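You operate a simulated robot arm through the tools that you are given. There is no shell and no other tool.

You run a simulated robot arm. Do the job below in one go: nothing can be reset, and whatever is moved stays where it is left.

Task
Put the blue bottle from the despatch bench top on the carton card. Take the yellow clip labelled "local" from the despatch bench top and put it on top of the orange mask. Put the blue cap on top of the orange filter on the despatch bench top. Take the green bottle from the despatch bench top and leave it on top of the blue jar on the despatch bench top. Any order will do. Set down upright: blue bottle, green bottle.

It is judged by the outcome, as a careful person would: the job done as asked, and still so three seconds after it is handed in. It fails if anything else is knocked over, pushed out of place, dropped, spilled or broken. Lids that push on must go on centred and level and be pressed home; caps that screw on are set level and turned clockwise until they are tight.

Robot
A 7-joint arm with a two-finger parallel gripper, fixed in place. Base frame: the origin is at the foot of the arm, x ahead of it, y to its left, z up; the work surface is at about z = 800. Readings come in mm, degrees, newtons and seconds.
With the tool pointing down near the work surface it reaches from about 340 to 760 mm from the base axis. Its first joint turns from -115.0 to 115.0 degrees. Payload 3.91 kg.
The tool frame sits at the grasp point between the pads (the TCP): z along the fingers, y along the line on which they close. The tips reach 30 mm beyond it. The gripper opens to 110 mm. The fingers are 20 mm wide and 10 mm thick; the gripper's body (48 by 112 mm) begins 55 mm behind the TCP.
Orientation is that of the tool frame in the base frame, as a unit quaternion [w, x, y, z]. With the fingers straight down and closing along the base's y, the tool's x points along the base's -x, its y along +y and its z along -z.

Tools
- The arm moves only by the tool drive_tool. Its argument "plan" is a list that holds one entry, the list of rows, each a list of 7 numbers: the shift along the base's x, y, z in mm, then the turn, a rotation vector about the base's x, y, z in degrees, then the finger opening in mm, from 0 to 110. In form: [[[x, y, z, rx, ry, rz, claw], ...]]. A call has 1 to 20 rows; each row shifts and turns the commanded pose from where the row before left it. Rows are played at 5 a second. More than 50 mm and 8.6 degrees between two rows, or a gripper value outside its range, and nothing of the call is played. A pose out of reach is approached as far as the arm can. The call stops where the force on the tool passes 40 N (or 10 N more than at its start, if that is more) or the arm is blocked; 0.2 s more then pass. Each finger travels about 108 mm/s and halts on what it meets, pressing with about 26 N; the grip force reading is that of the motor and also rises with nothing between the fingers. The clock runs only during rows and for 0.2 s after the last one: add rows that do not move to give the fingers time. It gives the time, the measured TCP pose, the force on the tool (base axes), the opening and the grip force at its end, in the units of the frame above (readings bear some noise), with the torque about the TCP (base axes, N m) and any sound that the robot's microphone picked up, and new pictures: "show" is both (left out), scene, wrist or none.
- Cameras (640 x 400 px; columns grow to the right, rows downward): "scene" is fixed at [399.1, 500, 1538.7]; the picture's right is [-0.76, -0.65, 0.00], its down [-0.60, 0.71, -0.35] and it looks along [0.23, -0.27, -0.94] (base axes); focal length 291 px, centre (320, 200). "wrist" rides on the gripper at [72, 17, -103] in the tool frame; the picture's right is [-0.23, 0.97, 0.00], its down [-0.76, -0.18, -0.62] and it looks along [-0.61, -0.14, 0.78] (tool axes); focal length 222 px, centre (320, 200). There is no depth. A picture from a camera that has moved, and an enlarged one, comes with that camera's place and axes in the base frame and with its lens.
- slide_trunk(by): slides the trunk up (or, below 0, down) by that many mm; the arm rides with it, the base frame stays. It gives what a move gives, with no picture.
- inspect(camera, box): a new picture of the part [left, top, right, bottom] of that camera's present view, enlarged. The clock stands still meanwhile.
- close_job(): hands the job in; it is judged then, once.

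Places have to be worked out from the pictures, the camera data and where the tool is seen. Open the gripper and draw the arm clear of the work before you hand the job in, unless the task says otherwise.

The tools are called after ">>>" as a command line: name --argument value ..., lists and objects as JSON in quotes. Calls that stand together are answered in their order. drive_tool: Moves the arm, as the interface text tells. Its arguments: {"type":"object","properties":{"plan":{"type":"array"},"show":{"type":"string","enum":["both","scene","wrist","none"]}},"required":["plan"]} The other tools are called the same way: slide_trunk (by) slides the trunk up or down; inspect (camera, box) takes an enlarged picture of a part of a camera's view; close_job () hands the job in.

At the start:

```text
clock: 0.0
position: [524.3, 142.4, 1117.3]
tool_rot: [0.0, 0.0, 1.0, 0.0]
contact_force: [1.2, -0.7, 0.0]
torque: [-0.01, 0.0, 0.02]
grip_width: 109.9
gripper_force: 0.0
trunk travel left (down, up): [-725.0, 265.0]
```

scene: 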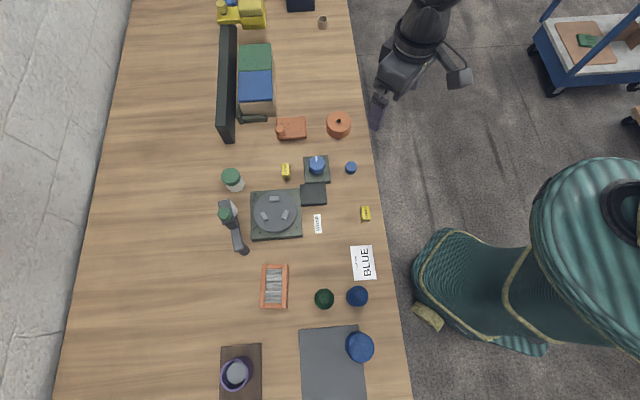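
wrist: 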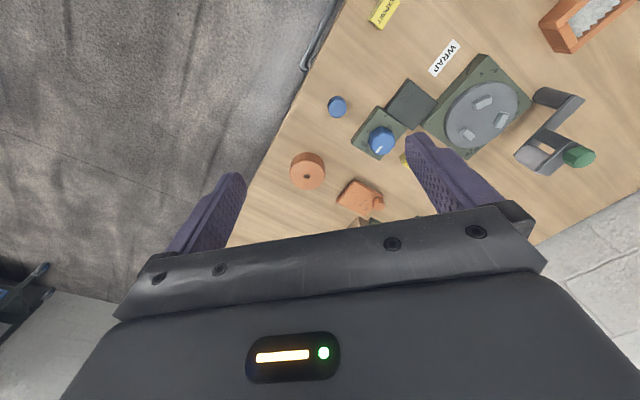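

I start by looking closer at the bench in the scene picture, to identify the bottles, clips, cap, filter, mask, jar and cards.

>>> inspect --camera "scene" --box '[210, 90, 390, 202]'

>>> inspect --camera "scene" --box '[210, 190, 400, 310]'

>>> inspect --camera "scene" --box '[200, 280, 400, 400]'

>>> inspect --camera "scene" --box '[200, 0, 400, 125]'

>>> inspect --camera "wrist" --box '[280, 0, 640, 230]'

```text
3.56 times, centred on (300, 146) of scene
camera zoom: at [399.1, 500.0, 1538.7], right [-0.76, -0.65, 0.0], down [-0.6, 0.71, -0.35], along [0.23, -0.27, -0.94], focal length 1036 px, centre (391, 392)
```

zoom: 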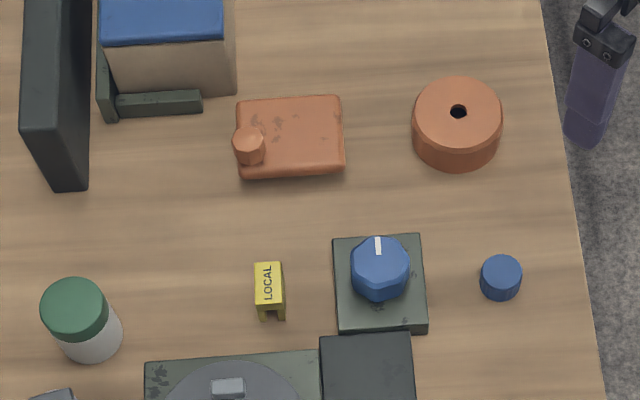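

```text
3.33 times, centred on (305, 250) of scene
camera zoom: at [399.1, 500.0, 1538.7], right [-0.76, -0.65, 0.0], down [-0.6, 0.71, -0.35], along [0.23, -0.27, -0.94], focal length 971 px, centre (370, 33)
```

zoom: 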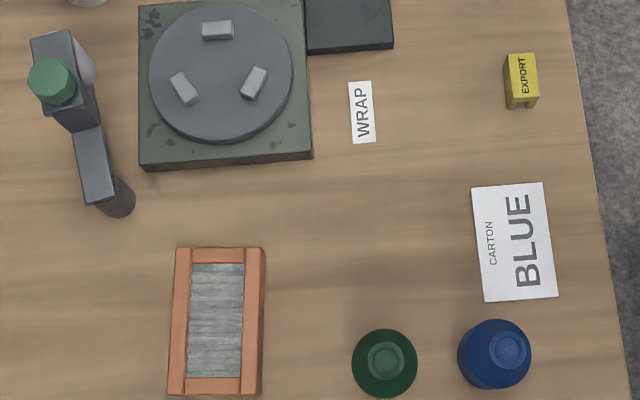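

```text
3.20 times, centred on (300, 340) of scene
camera zoom: at [399.1, 500.0, 1538.7], right [-0.76, -0.65, 0.0], down [-0.6, 0.71, -0.35], along [0.23, -0.27, -0.94], focal length 932 px, centre (384, -248)
```

zoom: 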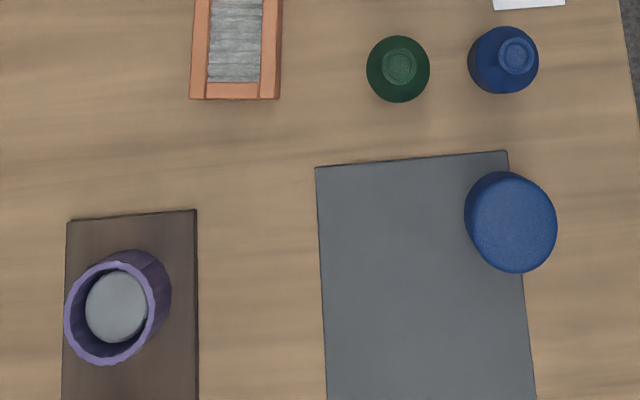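

```text
3.20 times, centred on (300, 62) of scene
camera zoom: at [399.1, 500.0, 1538.7], right [-0.76, -0.65, 0.0], down [-0.6, 0.71, -0.35], along [0.23, -0.27, -0.94], focal length 932 px, centre (384, 640)
```

zoom: 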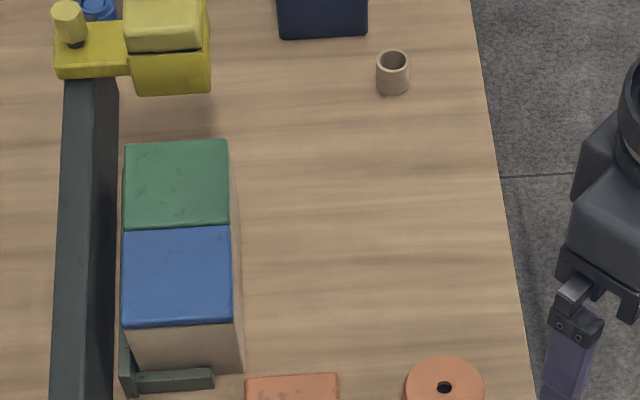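

```text
1.74 times, centred on (460, 115) of wrist
camera zoom: at [451.6, 158.8, 1222.0], right [0.23, 0.97, 0.0], down [0.76, -0.18, 0.62], along [0.61, -0.14, -0.78], focal length 386 px, centre (76, 348)
```

zoom: 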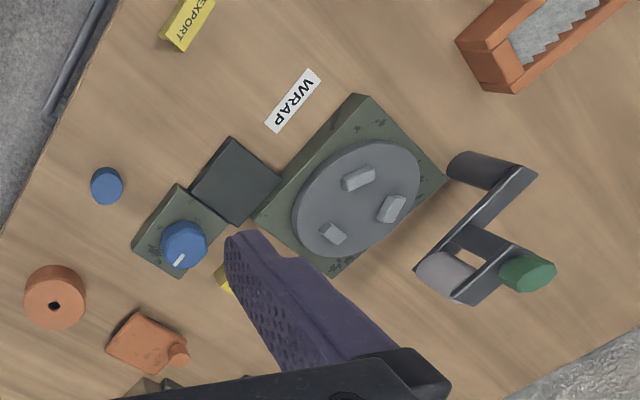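

The orange things need telling apart (filter versus mask), so I look at them and at the cart in more detail.

>>> inspect --camera "scene" --box '[270, 105, 360, 161]'

>>> inspect --camera "scene" --box '[520, 0, 640, 130]'

>>> inspect --camera "scene" --box '[240, 250, 310, 320]'

>>> inspect --camera "wrist" --box '[280, 140, 420, 230]'

>>> inspect --camera "scene" --box '[400, 200, 640, 400]'

>>> inspect --camera "scene" --box '[200, 0, 340, 60]'

```text
7.11 times, centred on (315, 133) of scene
camera zoom: at [399.1, 500.0, 1538.7], right [-0.76, -0.65, 0.0], down [-0.6, 0.71, -0.35], along [0.23, -0.27, -0.94], focal length 2072 px, centre (356, 676)
```

zoom: 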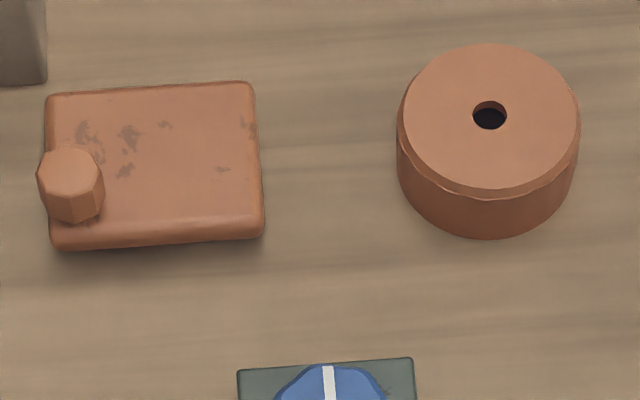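

```text
3.08 times, centred on (580, 65) of scene
camera zoom: at [399.1, 500.0, 1538.7], right [-0.76, -0.65, 0.0], down [-0.6, 0.71, -0.35], along [0.23, -0.27, -0.94], focal length 896 px, centre (-480, 615)
```

zoom: 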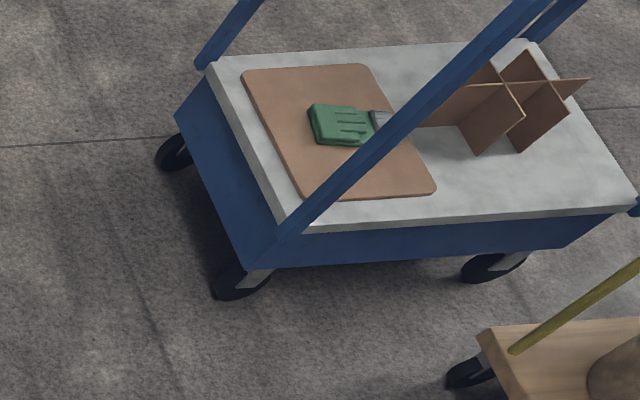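

```text
5.71 times, centred on (275, 285) of scene
camera zoom: at [399.1, 500.0, 1538.7], right [-0.76, -0.65, 0.0], down [-0.6, 0.71, -0.35], along [0.23, -0.27, -0.94], focal length 1665 px, centre (577, -286)
```

zoom: 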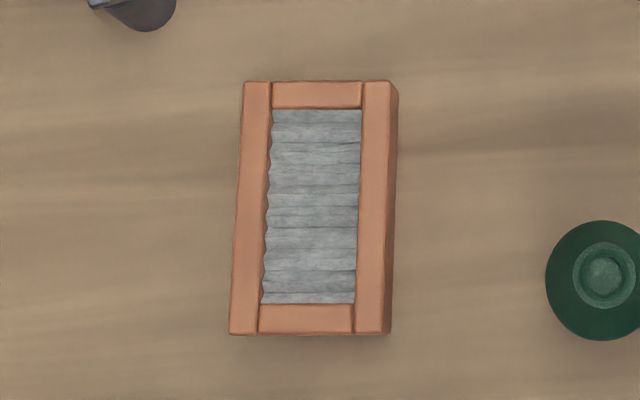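

```text
4.44 times, centred on (350, 185) of wrist
camera zoom: at [451.6, 158.8, 1222.0], right [0.23, 0.97, 0.0], down [0.76, -0.18, 0.62], along [0.61, -0.14, -0.78], focal length 987 px, centre (187, 267)
```

zoom: 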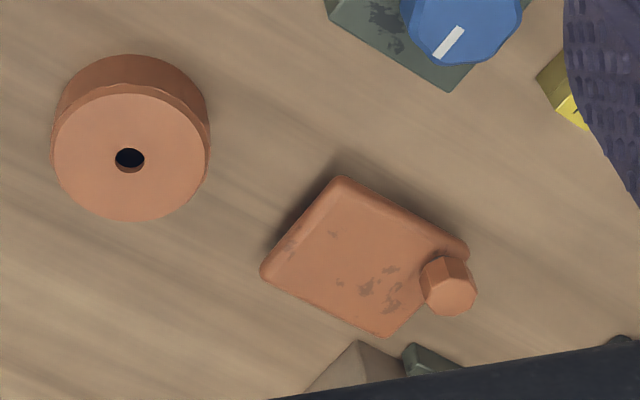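

```text
2.00 times, centred on (520, 300) of scene
camera zoom: at [399.1, 500.0, 1538.7], right [-0.76, -0.65, 0.0], down [-0.6, 0.71, -0.35], along [0.23, -0.27, -0.94], focal length 583 px, centre (-80, 0)
```

zoom: 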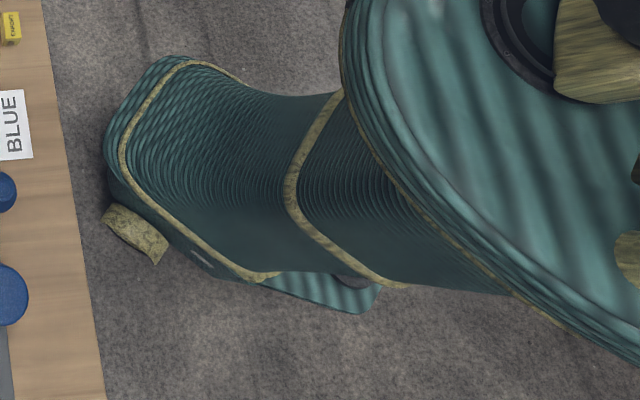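

```text
4.57 times, centred on (270, 30) of scene
camera zoom: at [399.1, 500.0, 1538.7], right [-0.76, -0.65, 0.0], down [-0.6, 0.71, -0.35], along [0.23, -0.27, -0.94], focal length 1332 px, centre (549, 977)
```

zoom: 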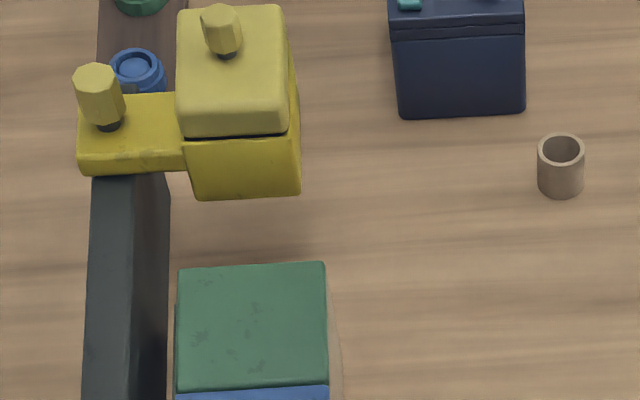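

The pleated orange-framed panel looks like the filter, but which item is the mask is not certain. I swing the gripper high over the bench towards its near-left end so the wrist camera can show the unseen part.

>>> drive_tool --plan '[[[-29, 32, 0, 0, 0, 6.4, 110], [-29, 32, 0, 0, 0, 6.4, 110], [-29, 32, 0, 0, 0, 6.4, 110], [-29, 32, 0, 0, 0, 6.4, 110], [-29, 32, 0, 0, 0, 6.4, 110], [-29, 32, 0, 0, 0, 6.4, 110], [-29, 32, 0, 0, 0, 6.4, 110], [-29, 32, 0, 0, 0, 6.4, 110], [-29, 32, 0, 0, 0, 6.4, 110], [-29, 32, 0, 0, 0, 6.4, 110], [-29, 32, 0, 0, 0, 6.4, 110], [0, 0, 0, 0, 0, 0, 110]]]'

```text
clock: 2.6
position: [204.5, 492.1, 1119.0]
tool_rot: [0.0, -0.577, 0.817, 0.0]
contact_force: [-0.3, -0.2, -0.4]
torque: [0.01, 0.04, -0.02]
grip_width: 109.9
gripper_force: 0.0
trunk travel left (down, up): [-725.0, 265.0]
camera wrist: at [164.1, 429.3, 1223.1], right [-0.84, 0.54, 0.0], down [0.42, 0.66, 0.62], along [0.34, 0.52, -0.78], focal length 222 px, centre (320, 200)
```

scene: 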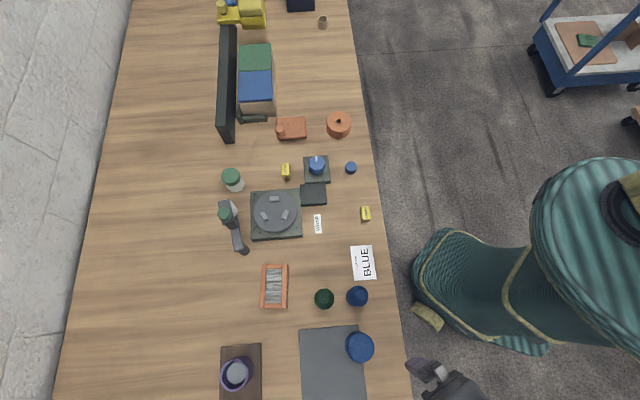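
wrist: 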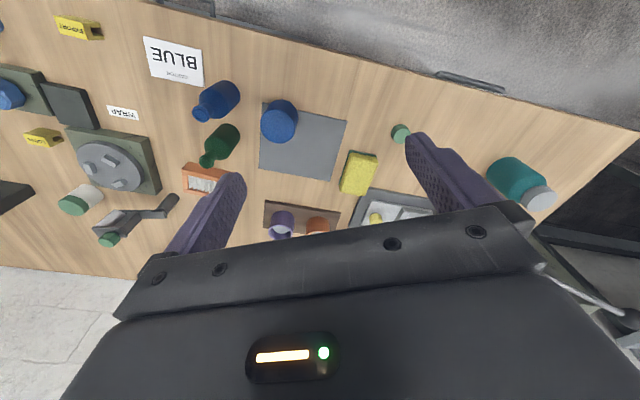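

There are more things past the picture's lower edge, including something orange on the brown board; I enlarge this view.

>>> inspect --camera "wrist" --box '[240, 80, 440, 240]'

>>> inspect --camera "wrist" --box '[380, 90, 620, 250]'

>>> inspect --camera "wrist" --box '[140, 20, 320, 220]'

```text
2.50 times, centred on (340, 160) of wrist
camera zoom: at [164.1, 429.3, 1223.1], right [-0.84, 0.54, 0.0], down [0.42, 0.66, 0.62], along [0.34, 0.52, -0.78], focal length 555 px, centre (270, 300)
```

zoom: 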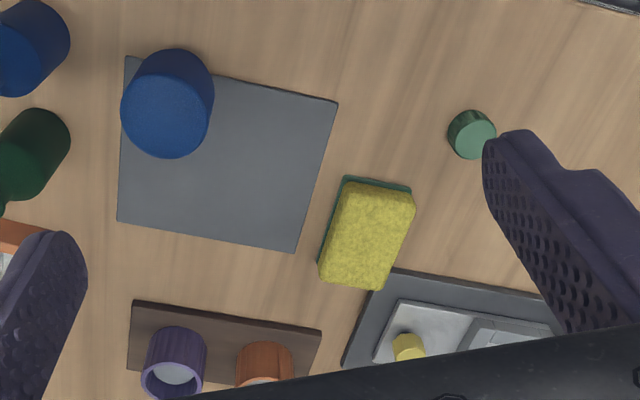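

```text
2.50 times, centred on (500, 170) of wrist
camera zoom: at [164.1, 429.3, 1223.1], right [-0.84, 0.54, 0.0], down [0.42, 0.66, 0.62], along [0.34, 0.52, -0.78], focal length 555 px, centre (-130, 275)
```

zoom: 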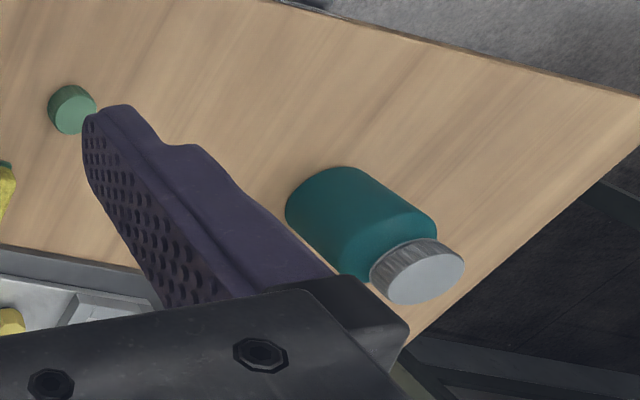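

```text
2.00 times, centred on (230, 120) of wrist
camera zoom: at [164.1, 429.3, 1223.1], right [-0.84, 0.54, 0.0], down [0.42, 0.66, 0.62], along [0.34, 0.52, -0.78], focal length 444 px, centre (500, 360)
```

zoom: 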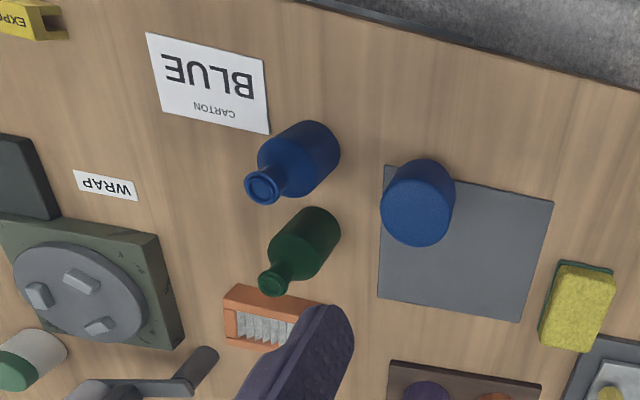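

Nothing mask-like here (the orange thing on the brown board is a cup beside the purple one). I swing to the other end of the bench to look at the orange items and beyond from another side.

>>> drive_tool --plan '[[[24, -39, 0, 0, 0, -5.4, 110], [24, -39, 0, 0, 0, -5.4, 110], [24, -39, 0, 0, 0, -5.4, 110], [24, -39, 0, 0, 0, -5.4, 110], [24, -39, 0, 0, 0, -5.4, 110], [24, -39, 0, 0, 0, -5.4, 110], [24, -39, 0, 0, 0, -5.4, 110], [24, -39, 0, 0, 0, -5.4, 110], [24, -39, 0, 0, 0, -5.4, 110], [24, -39, 0, 0, 0, -5.4, 110], [24, -39, 0, 0, 0, -5.4, 110], [24, -39, 0, 0, 0, -5.4, 110], [24, -39, 0, 0, 0, -5.4, 110], [24, -39, 0, 0, 0, -5.4, 110], [24, -39, 0, 0, 0, -5.4, 110], [0, 0, 0, 0, 0, 0, 110]]]'

```text
clock: 6.0
position: [563.1, -93.1, 1119.1]
tool_rot: [0.0, 0.092, 0.996, -0.001]
contact_force: [0.3, 0.2, 0.1]
torque: [0.02, 0.04, 0.02]
grip_width: 110.0
gripper_force: 0.0
trunk travel left (down, up): [-725.0, 265.0]
camera wrist: at [494.0, -62.9, 1221.2], right [0.4, 0.92, 0.0], down [0.72, -0.32, 0.62], along [0.57, -0.25, -0.78], focal length 222 px, centre (320, 200)
```

scene: 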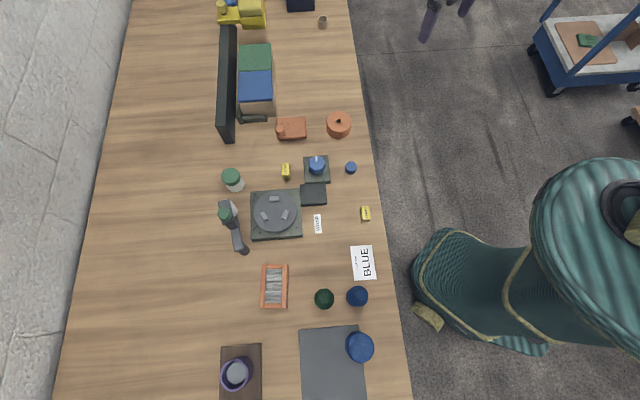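
wrist: 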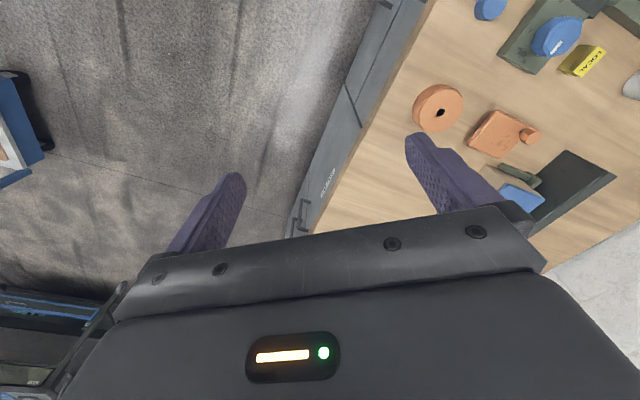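

I move further along towards the bench's far end, to see what stands there.

>>> drive_tool --plan '[[[40, 0, 0, 0, 0, 5, 110], [40, 0, 0, 0, 0, 5, 110], [40, 0, 0, 0, 0, 5, 110], [20, 0, 0, 0, 0, 5, 110], [0, 0, 0, 0, 0, 0, 110]]]'

>>> inspect --camera "wrist" --box '[160, 0, 640, 250]'

```text
clock: 7.2
position: [705.8, -90.1, 1117.8]
tool_rot: [0.0, -0.082, 0.997, 0.001]
contact_force: [-0.4, -0.1, -0.2]
torque: [0.02, 0.0, 0.01]
grip_width: 109.8
gripper_force: 0.0
trunk travel left (down, up): [-725.0, 265.0]
camera wrist: at [630.7, -87.1, 1221.7], right [0.06, 1.0, 0.0], down [0.78, -0.05, 0.62], along [0.62, -0.04, -0.78], focal length 222 px, centre (320, 200)
```

scene: 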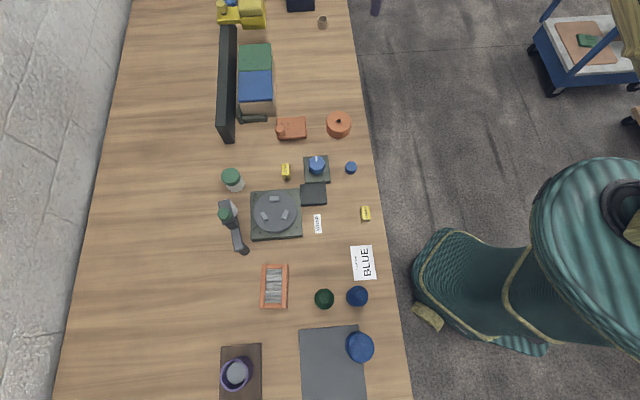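
wrist: 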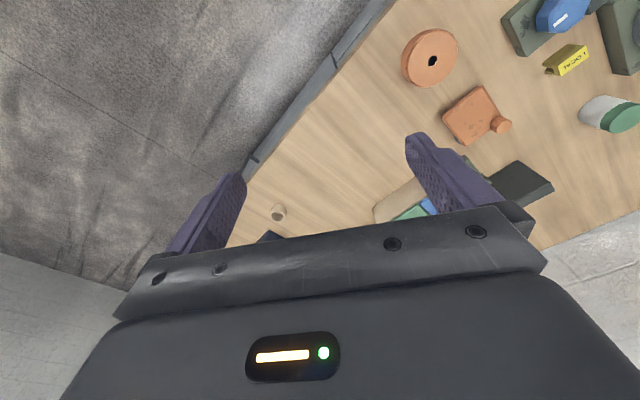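

```text
1.33 times, centred on (400, 125) of wrist
camera zoom: at [630.7, -87.1, 1221.7], right [0.06, 1.0, 0.0], down [0.78, -0.05, 0.62], along [0.62, -0.04, -0.78], focal length 296 px, centre (213, 300)
```

zoom: 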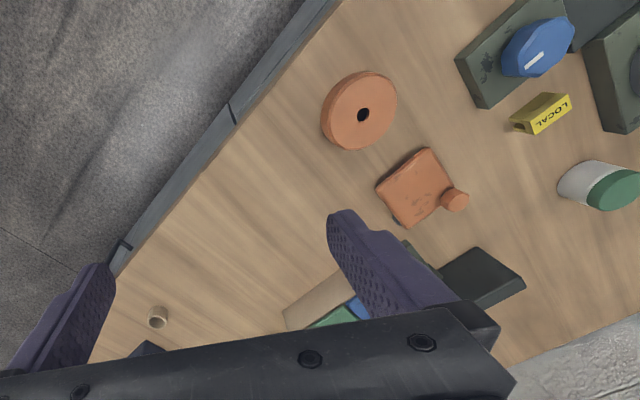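

I enlarge the two orange candidates from this viewpoint.

>>> inspect --camera "wrist" --box '[390, 20, 530, 150]'

>>> inspect --camera "wrist" --box '[500, 0, 640, 130]'

>>> inspect --camera "wrist" --box '[240, 150, 480, 250]'

```text
3.08 times, centred on (460, 85) of wrist
camera zoom: at [630.7, -87.1, 1221.7], right [0.06, 1.0, 0.0], down [0.78, -0.05, 0.62], along [0.62, -0.04, -0.78], focal length 684 px, centre (-111, 554)
```

zoom: 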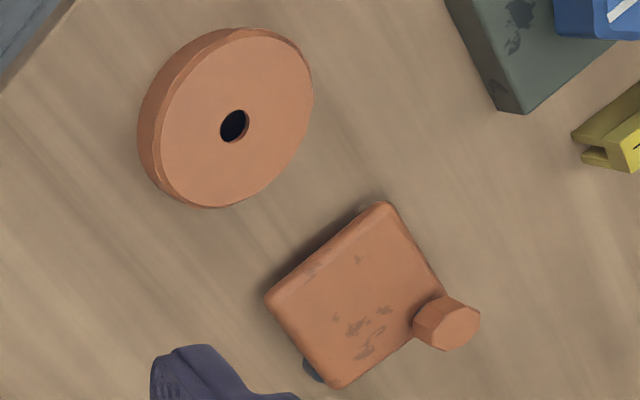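

```text
3.08 times, centred on (570, 65) of wrist
camera zoom: at [630.7, -87.1, 1221.7], right [0.06, 1.0, 0.0], down [0.78, -0.05, 0.62], along [0.62, -0.04, -0.78], focal length 684 px, centre (-449, 615)
```

zoom: 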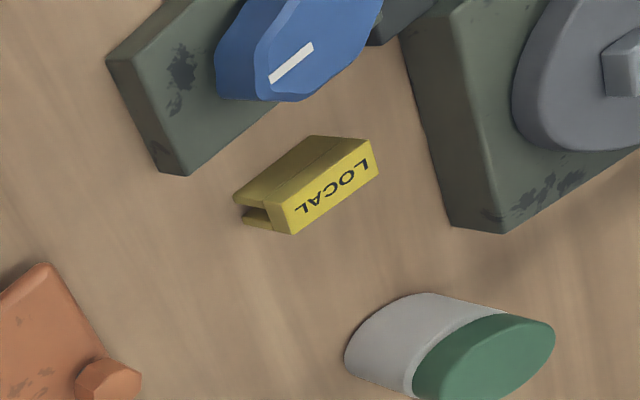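

```text
2.67 times, centred on (360, 200) of wrist
camera zoom: at [630.7, -87.1, 1221.7], right [0.06, 1.0, 0.0], down [0.78, -0.05, 0.62], along [0.62, -0.04, -0.78], focal length 592 px, centre (213, 200)
```

zoom: 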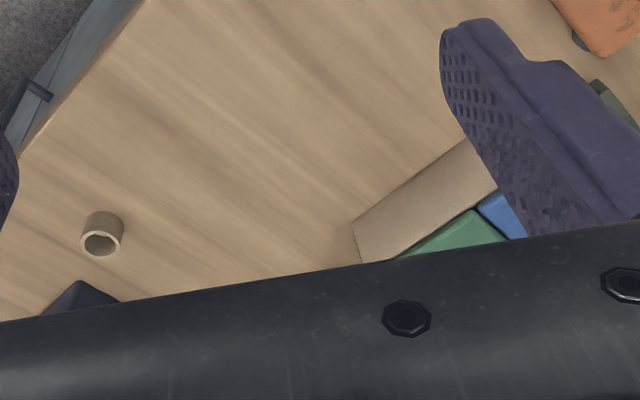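

To judge the orange block with the knob, I move the wrist camera over it for a close look, staying well above everything.

>>> drive_tool --plan '[[[0, 40, 0, 0, 0, 0.5, 110], [0, 40, 0, 0, 0, 0.5, 110], [0, 40, 0, 0, 0, 0.5, 110], [0, 40, -10, 0, 0, 0.5, 110], [-5, 40, -20, 0, 0, 0.5, 110], [-5, 35, -20, 0, 0, 0.5, 110], [0, 0, -20, 0, 0, 0, 110], [0, 0, 0, 0, 0, 0, 110]]]' --show "wrist"

>>> inspect --camera "wrist" --box '[200, 0, 480, 200]'

```text
clock: 9.0
position: [694.5, 145.0, 1050.3]
tool_rot: [-0.001, -0.108, 0.994, -0.001]
contact_force: [0.8, 0.4, 0.2]
torque: [-0.01, -0.04, -0.03]
grip_width: 109.8
gripper_force: 0.0
trunk travel left (down, up): [-725.0, 265.0]
camera wrist: at [619.5, 145.1, 1152.9], right [0.01, 1.0, 0.0], down [0.78, -0.01, 0.62], along [0.62, -0.01, -0.78], focal length 222 px, centre (320, 200)
```

wrist: 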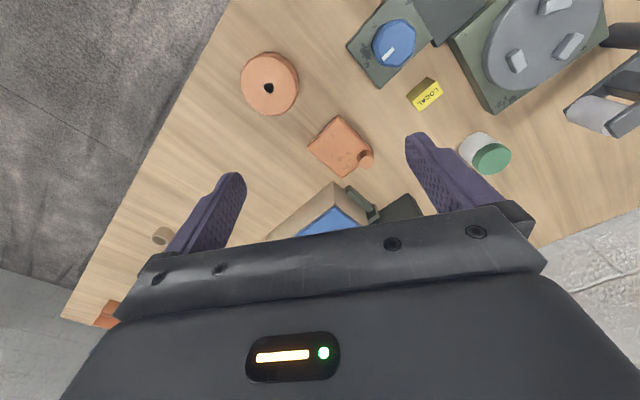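

```text
2.00 times, centred on (340, 100) of wrist
camera zoom: at [619.5, 145.1, 1152.9], right [0.01, 1.0, 0.0], down [0.78, -0.01, 0.62], along [0.62, -0.01, -0.78], focal length 444 px, centre (280, 400)
```

zoom: 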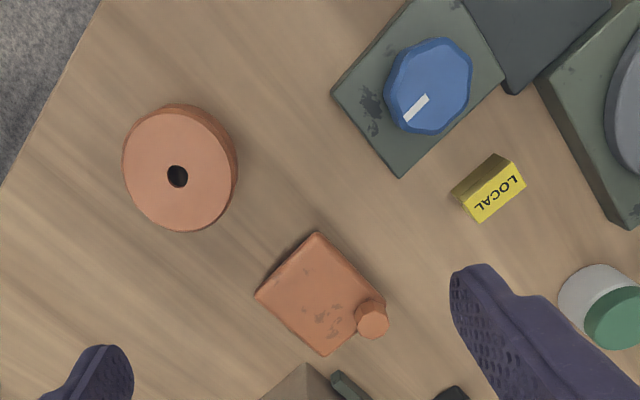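

Another orange thing shows at the far end of the bench; I enlarge it and the cylinder for detail.

>>> inspect --camera "wrist" --box '[60, 220, 200, 340]'

>>> inspect --camera "wrist" --box '[230, 40, 310, 120]'

>>> inspect --camera "wrist" --box '[300, 110, 390, 190]'

>>> inspect --camera "wrist" --box '[400, 70, 460, 120]'

```text
3.33 times, centred on (130, 280) of wrist
camera zoom: at [619.5, 145.1, 1152.9], right [0.01, 1.0, 0.0], down [0.78, -0.01, 0.62], along [0.62, -0.01, -0.78], focal length 740 px, centre (953, -67)
```

zoom: 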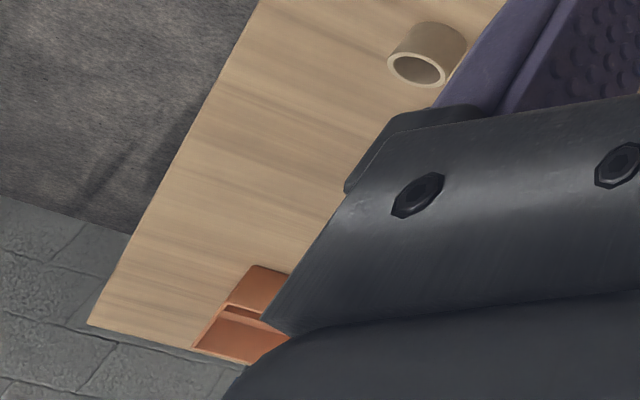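

```text
5.00 times, centred on (270, 80) of wrist
camera zoom: at [619.5, 145.1, 1152.9], right [0.01, 1.0, 0.0], down [0.78, -0.01, 0.62], along [0.62, -0.01, -0.78], focal length 1111 px, centre (570, 800)
```

zoom: 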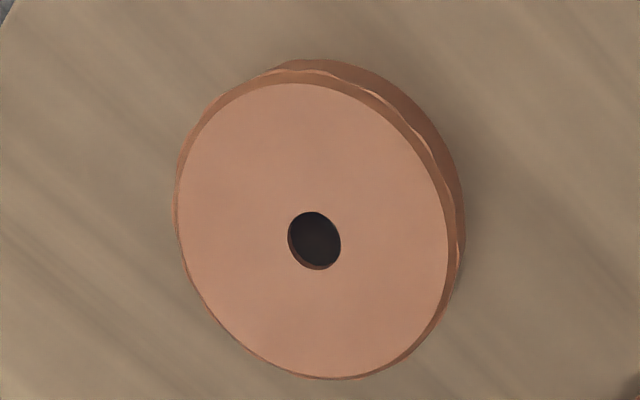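

```text
5.00 times, centred on (345, 150) of wrist
camera zoom: at [619.5, 145.1, 1152.9], right [0.01, 1.0, 0.0], down [0.78, -0.01, 0.62], along [0.62, -0.01, -0.78], focal length 1111 px, centre (195, 450)
```

zoom: 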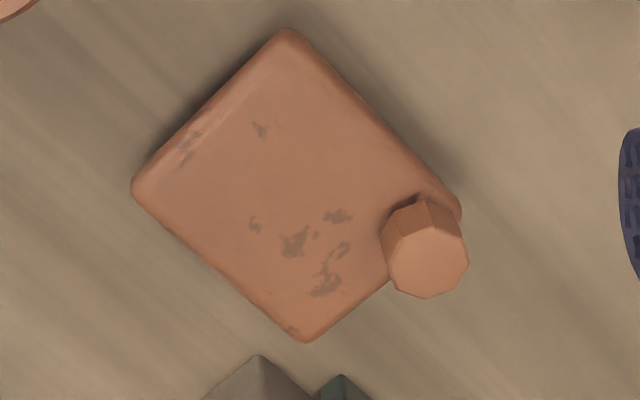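

```text
8.00 times, centred on (430, 95) of wrist
camera zoom: at [619.5, 145.1, 1152.9], right [0.01, 1.0, 0.0], down [0.78, -0.01, 0.62], along [0.62, -0.01, -0.78], focal length 1777 px, centre (-560, 1040)
```

zoom: 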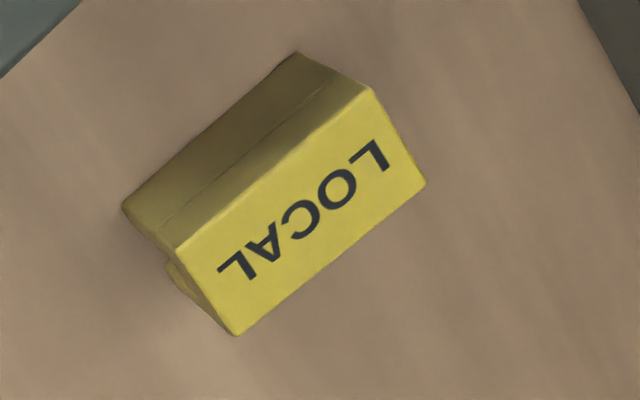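

The picture's detail is still ambiguous, so I get a lower, more slanted look at the orange block and cylinder.

>>> drive_tool --plan '[[[0, -7, -24, 0, 0, 6.6, 110], [0, -7, -24, 0, 0, 6.6, 110], [0, -7, -24, 0, 0, 6.6, 110], [0, -7, -24, 0, 0, 6.6, 110], [0, -7, -24, 0, 0, 6.6, 110], [0, 0, 0, 0, 0, 0, 110]]]' --show "wrist"

>>> inspect --camera "wrist" --box '[180, 0, 480, 240]'

```text
clock: 10.4
position: [695.1, 109.5, 927.0]
tool_rot: [0.0, -0.387, 0.922, 0.0]
contact_force: [-0.2, 0.2, 0.6]
torque: [-0.01, -0.03, -0.01]
grip_width: 110.0
gripper_force: 0.0
trunk travel left (down, up): [-725.0, 265.0]
camera wrist: at [631.4, 69.0, 1030.7], right [-0.54, 0.84, 0.0], down [0.66, 0.42, 0.62], along [0.53, 0.33, -0.78], focal length 222 px, centre (320, 200)
```

wrist: 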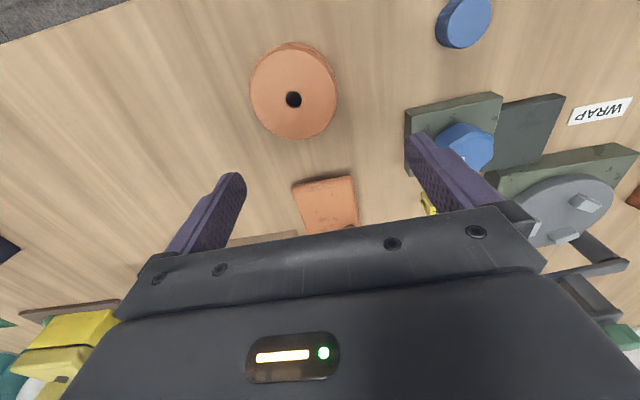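

```text
1.67 times, centred on (330, 120) of wrist
camera zoom: at [631.4, 69.0, 1030.7], right [-0.54, 0.84, 0.0], down [0.66, 0.42, 0.62], along [0.53, 0.33, -0.78], focal length 370 px, centre (303, 333)
```

zoom: 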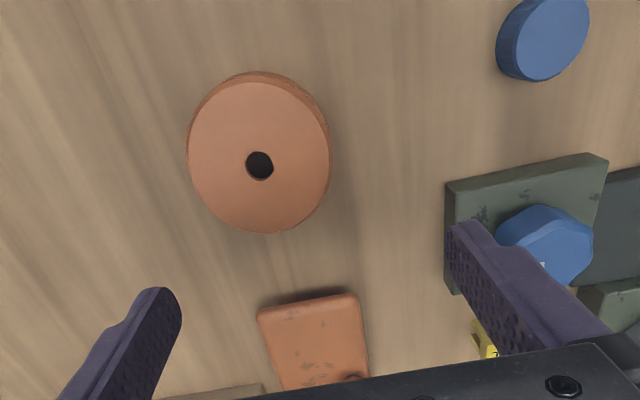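

I tilt the wrist outward by about 40 degrees and back off, to see these objects from the side at low angle.

>>> drive_tool --plan '[[[-9, -11, 6, 5.7, -5.6, 0, 110], [-9, -11, 6, 5.7, -5.6, 0, 110], [-9, -11, 6, 5.7, -5.6, 0, 110], [-9, -11, 6, 5.7, -5.6, 0, 110], [-9, -11, 6, 5.7, -5.6, 0, 110], [0, 0, 0, 0, 0, 0, 110]]]' --show "wrist"

>>> inspect --camera "wrist" --box '[180, 0, 480, 240]'

```text
clock: 11.8
position: [652.0, 55.3, 957.0]
tool_rot: [0.316, -0.363, 0.867, 0.131]
contact_force: [0.7, 0.1, 0.0]
torque: [0.01, 0.04, -0.01]
grip_width: 110.0
gripper_force: 0.0
trunk travel left (down, up): [-725.0, 265.0]
camera wrist: at [552.9, -19.3, 989.9], right [-0.57, 0.81, 0.15], down [0.25, 0.01, 0.97], along [0.78, 0.59, -0.21], focal length 222 px, centre (320, 200)
```

wrist: 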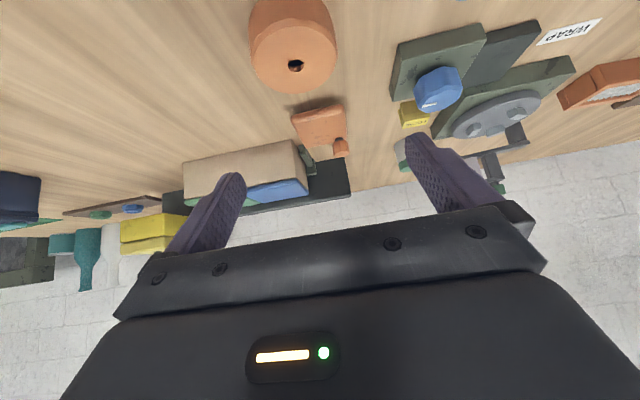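

```text
1.67 times, centred on (330, 120) of wrist
camera zoom: at [552.9, -19.3, 989.9], right [-0.57, 0.81, 0.15], down [0.25, 0.01, 0.97], along [0.78, 0.59, -0.21], focal length 370 px, centre (303, 333)
```

zoom: 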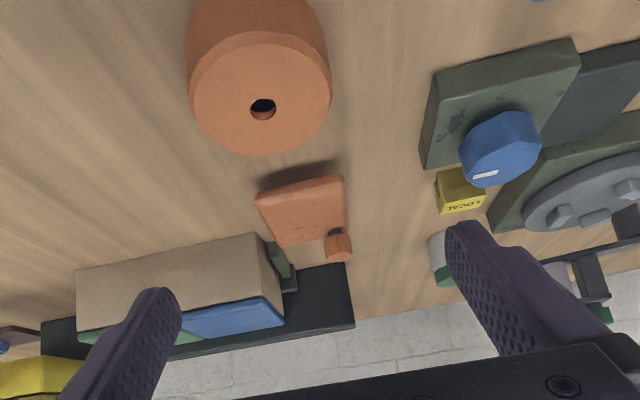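

I enlarge the block and the cylinder in this slanted view.

>>> inspect --camera "wrist" --box '[280, 90, 370, 165]'

>>> inspect --camera "wrist" --box '[235, 0, 355, 100]'

>>> inspect --camera "wrist" --box '[0, 170, 260, 300]'

>>> inspect --camera "wrist" --box '[540, 40, 640, 130]'

```text
5.33 times, centred on (325, 128) of wrist
camera zoom: at [552.9, -19.3, 989.9], right [-0.57, 0.81, 0.15], down [0.25, 0.01, 0.97], along [0.78, 0.59, -0.21], focal length 1185 px, centre (293, 587)
```

zoom: 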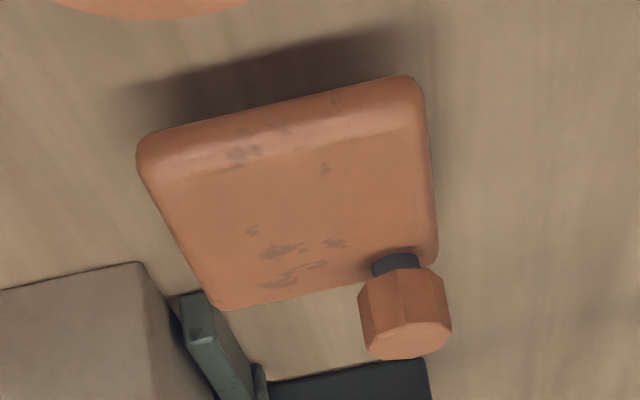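

```text
4.00 times, centred on (295, 50) of wrist
camera zoom: at [552.9, -19.3, 989.9], right [-0.57, 0.81, 0.15], down [0.25, 0.01, 0.97], along [0.78, 0.59, -0.21], focal length 888 px, centre (420, 800)
```

zoom: 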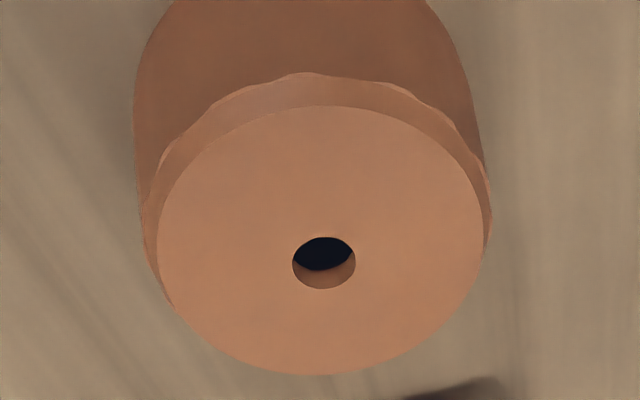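

```text
2.46 times, centred on (130, 235) of wrist
camera zoom: at [552.9, -19.3, 989.9], right [-0.57, 0.81, 0.15], down [0.25, 0.01, 0.97], along [0.78, 0.59, -0.21], focal length 547 px, centre (788, 114)
```

zoom: 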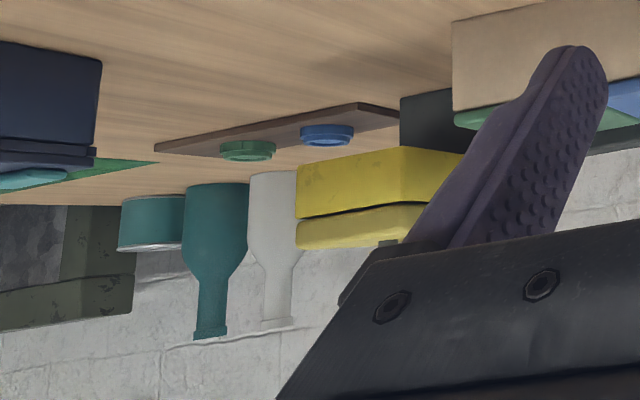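

```text
4.44 times, centred on (590, 85) of wrist
camera zoom: at [552.9, -19.3, 989.9], right [-0.57, 0.81, 0.15], down [0.25, 0.01, 0.97], along [0.78, 0.59, -0.21], focal length 987 px, centre (-880, 711)
```

zoom: 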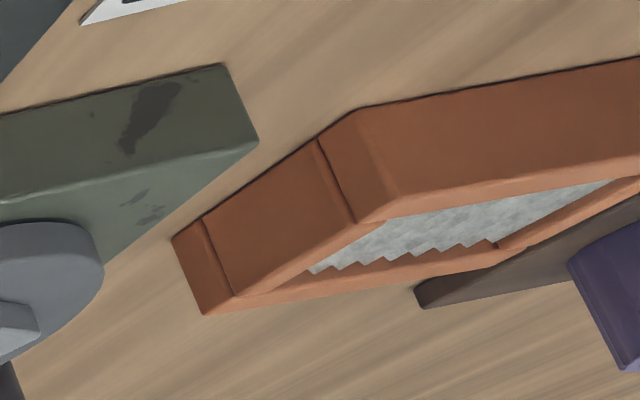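

The orange panel is clearly a pleated filter. To be sure I have not missed a mask hidden behind the fingers, I sweep back over the left end with the wrist still tilted out, staying high.

>>> drive_tool --plan '[[[0, 0, 45, 0, 0, 0, 110], [0, 0, 45, 0, 0, 0, 110], [0, 0, 40, 0, 0, 0, 110], [-37, 26, 0, 0, 0, 2.5, 110], [-37, 26, 0, 0, 0, 2.5, 110], [-37, 26, 0, 0, 0, 2.5, 110], [-37, 26, 0, 0, 0, 2.5, 110], [-37, 26, 0, 0, 0, 2.5, 110], [-37, 26, 0, 0, 0, 2.5, 110], [-37, 26, 0, 0, 0, 2.5, 110], [-37, 26, 0, 0, 0, 2.5, 110], [-37, 26, 0, 0, 0, 2.5, 110], [-37, 26, 0, 0, 0, 2.5, 110], [-37, 26, 0, 0, 0, 2.5, 110], [-37, 26, 0, 0, 0, 2.5, 110], [-37, 26, 0, 0, 0, 2.5, 110], [-37, 26, 0, 0, 0, 2.5, 110], [0, 0, 0, 0, 0, 0, 110]]]' --show "wrist"

>>> inspect --camera "wrist" --box '[180, 0, 480, 240]'

```text
clock: 15.6
position: [131.3, 420.3, 1089.4]
tool_rot: [0.261, -0.607, 0.717, 0.221]
contact_force: [0.3, -0.3, -0.2]
torque: [0.02, 0.0, -0.01]
grip_width: 109.9
gripper_force: 0.0
out of reach, approached as far as the arm can: row 13
trunk travel left (down, up): [-725.0, 265.0]
camera wrist: at [94.1, 301.4, 1123.4], right [-0.93, 0.33, 0.15], down [0.21, 0.15, 0.97], along [0.3, 0.93, -0.21], focal length 222 px, centre (320, 200)
```

wrist: 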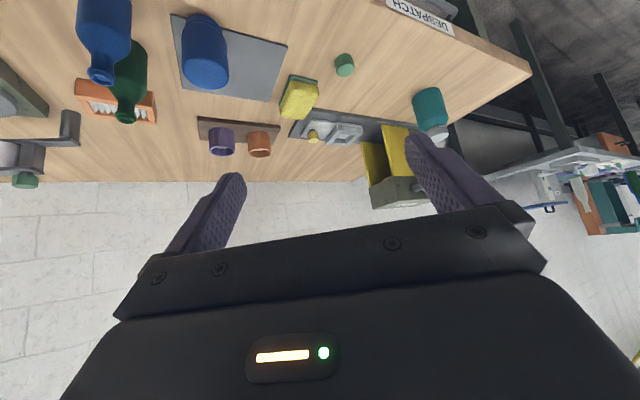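

```text
1.67 times, centred on (330, 120) of wrist
camera zoom: at [94.1, 301.4, 1123.4], right [-0.93, 0.33, 0.15], down [0.21, 0.15, 0.97], along [0.3, 0.93, -0.21], focal length 370 px, centre (303, 333)
```

zoom: 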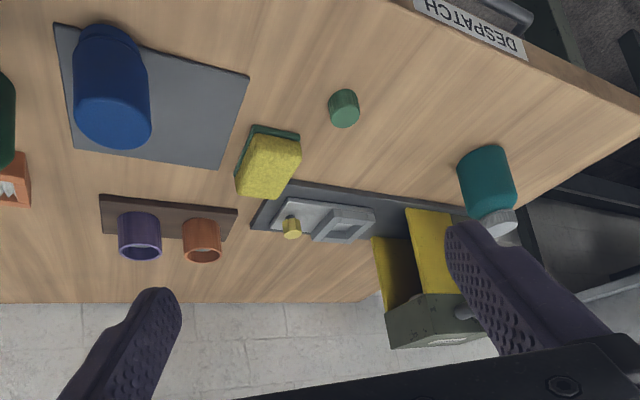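

There is another stand beyond the end of the bench carrying coloured items, some orange. I enlarge that part.

>>> inspect --camera "wrist" --box '[440, 80, 640, 250]'

>>> drive_tool --plan '[[[0, 0, 0, 0, 0, 8, 110], [0, 0, 0, 0, 0, 8, 110], [0, 0, 0, 0, 0, 8, 110], [0, 0, 0, 0, 0, 8, 110], [0, 0, 0, 0, 0, 8, 110], [0, 0, 0, 0, 0, 0, 110]]]' --show "wrist"

>>> inspect --camera "wrist" --box '[260, 0, 640, 240]'

```text
2.35 times, centred on (540, 165) of wrist
camera zoom: at [94.1, 301.4, 1123.4], right [-0.93, 0.33, 0.15], down [0.21, 0.15, 0.97], along [0.3, 0.93, -0.21], focal length 523 px, centre (-198, 282)
```

zoom: 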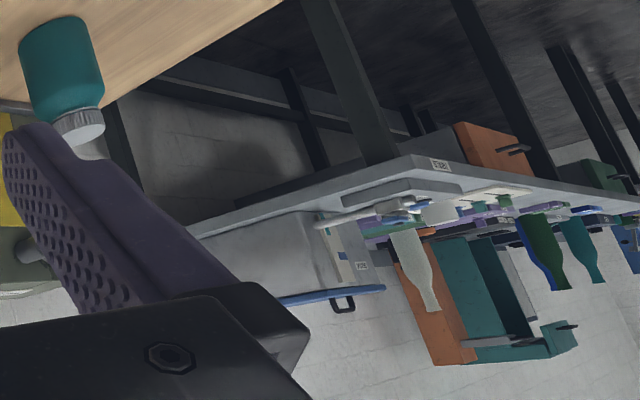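

```text
clock: 17.0
position: [135.4, 421.4, 1090.1]
tool_rot: [-0.169, 0.816, -0.466, -0.296]
contact_force: [0.3, 0.4, 0.2]
torque: [-0.01, -0.02, 0.01]
grip_width: 110.1
gripper_force: 0.1
trunk travel left (down, up): [-725.0, 265.0]
camera wrist: at [181.6, 307.4, 1124.1], right [-0.93, -0.35, 0.15], down [0.06, 0.25, 0.97], along [-0.37, 0.9, -0.21], focal length 222 px, centre (320, 200)
```

wrist: 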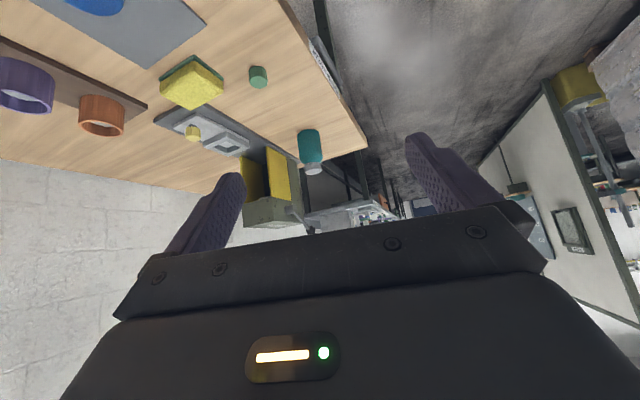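

```text
1.67 times, centred on (450, 120) of wrist
camera zoom: at [181.6, 307.4, 1124.1], right [-0.93, -0.35, 0.15], down [0.06, 0.25, 0.97], along [-0.37, 0.9, -0.21], focal length 370 px, centre (103, 333)
```

zoom: 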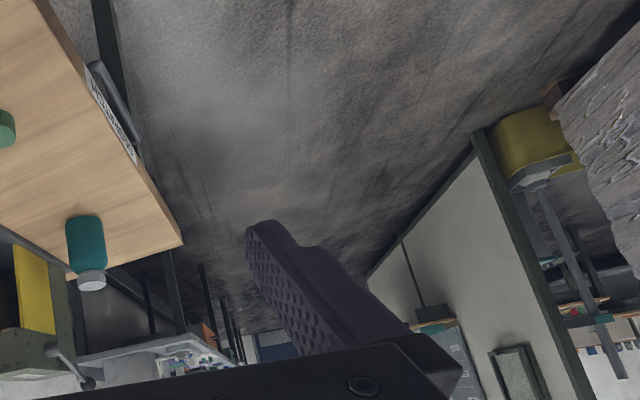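

Those are far-off workshop benches, out of reach, so the targets must be on this bench; I go on to the bottles. I swing round to the robot's side of the blue bottle, low and tilted, to see both bottles' and the jar's profiles.

>>> drive_tool --plan '[[[15.7, -10.2, 0, 0, 0, -7.8, 110], [15.7, -10.2, 0, 0, 0, -7.8, 110], [15.7, -10.2, 0, 0, 0, -7.8, 110], [15.7, -10.2, 0, 0, 0, -7.8, 110], [15.7, -10.2, 0, 0, 0, -7.8, 110], [15.7, -10.2, 0, 0, 0, -7.8, 110], [15.7, -10.2, 0, 0, 0, -7.8, 110], [15.7, -10.2, 0, 0, 0, -7.8, 110], [15.7, -10.2, 0, 0, 0, -7.8, 110], [0, 0, -45, 0, 0, 0, 110], [0, 0, -45, 0, 0, 0, 110], [0, 0, -45, 0, 0, 0, 110], [0, 0, 0, 0, 0, 0, 110]]]'

>>> inspect --camera "wrist" --box '[180, 0, 520, 230]'

```text
clock: 19.8
position: [288.5, 341.8, 955.8]
tool_rot: [0.309, -0.399, 0.851, 0.146]
contact_force: [0.5, 0.2, 0.0]
torque: [0.02, -0.03, 0.0]
grip_width: 110.0
gripper_force: 0.0
out of reach, approached as far as the arm can: row 10, 11
trunk travel left (down, up): [-725.0, 265.0]
camera wrist: at [197.4, 258.5, 988.2], right [-0.64, 0.76, 0.15], down [0.25, 0.03, 0.97], along [0.73, 0.65, -0.21], focal length 222 px, centre (320, 200)
```

scene: 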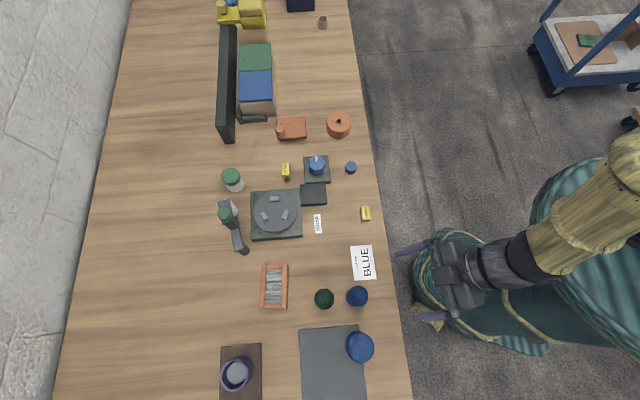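
wrist: 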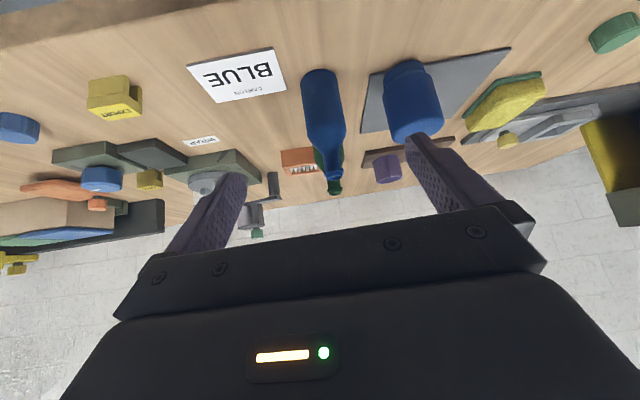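

```text
1.74 times, centred on (350, 115) of wrist
camera zoom: at [197.4, 258.5, 988.2], right [-0.64, 0.76, 0.15], down [0.25, 0.03, 0.97], along [0.73, 0.65, -0.21], focal length 386 px, centre (268, 348)
```

zoom: 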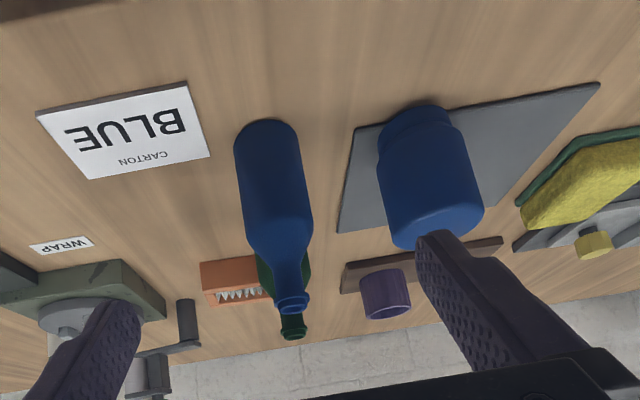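

The blue bottle stands at about (357, 430), 50 mm across and about 110 tall; the jar stands bottom-up with a flat top near z = 895. I straighten the wrist and rise, then check the pose before going over the bottle.

>>> drive_tool --plan '[[[0, 0, 12, -6.15, 5.11, 0, 110], [0, 0, 12, -6.15, 5.11, 0, 110], [0, 0, 12, -6.15, 5.11, 0, 110], [0, 0, 12, -6.15, 5.11, 0, 110], [0, 0, 12, -6.15, 5.11, 0, 110], [0, 0, 0, 0, 0, 0, 110]]]' --show "wrist"

```text
clock: 21.2
position: [283.9, 341.5, 1017.6]
tool_rot: [-0.001, -0.424, 0.906, 0.0]
contact_force: [-0.4, 0.6, -0.4]
torque: [0.0, -0.02, 0.01]
grip_width: 110.1
gripper_force: 0.0
trunk travel left (down, up): [-725.0, 265.0]
camera wrist: at [224.7, 296.2, 1121.8], right [-0.6, 0.8, 0.0], down [0.62, 0.47, 0.62], along [0.5, 0.38, -0.78], focal length 222 px, centre (320, 200)
```

wrist: 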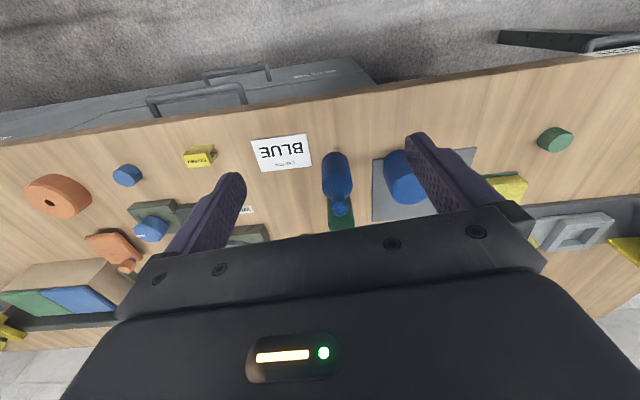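

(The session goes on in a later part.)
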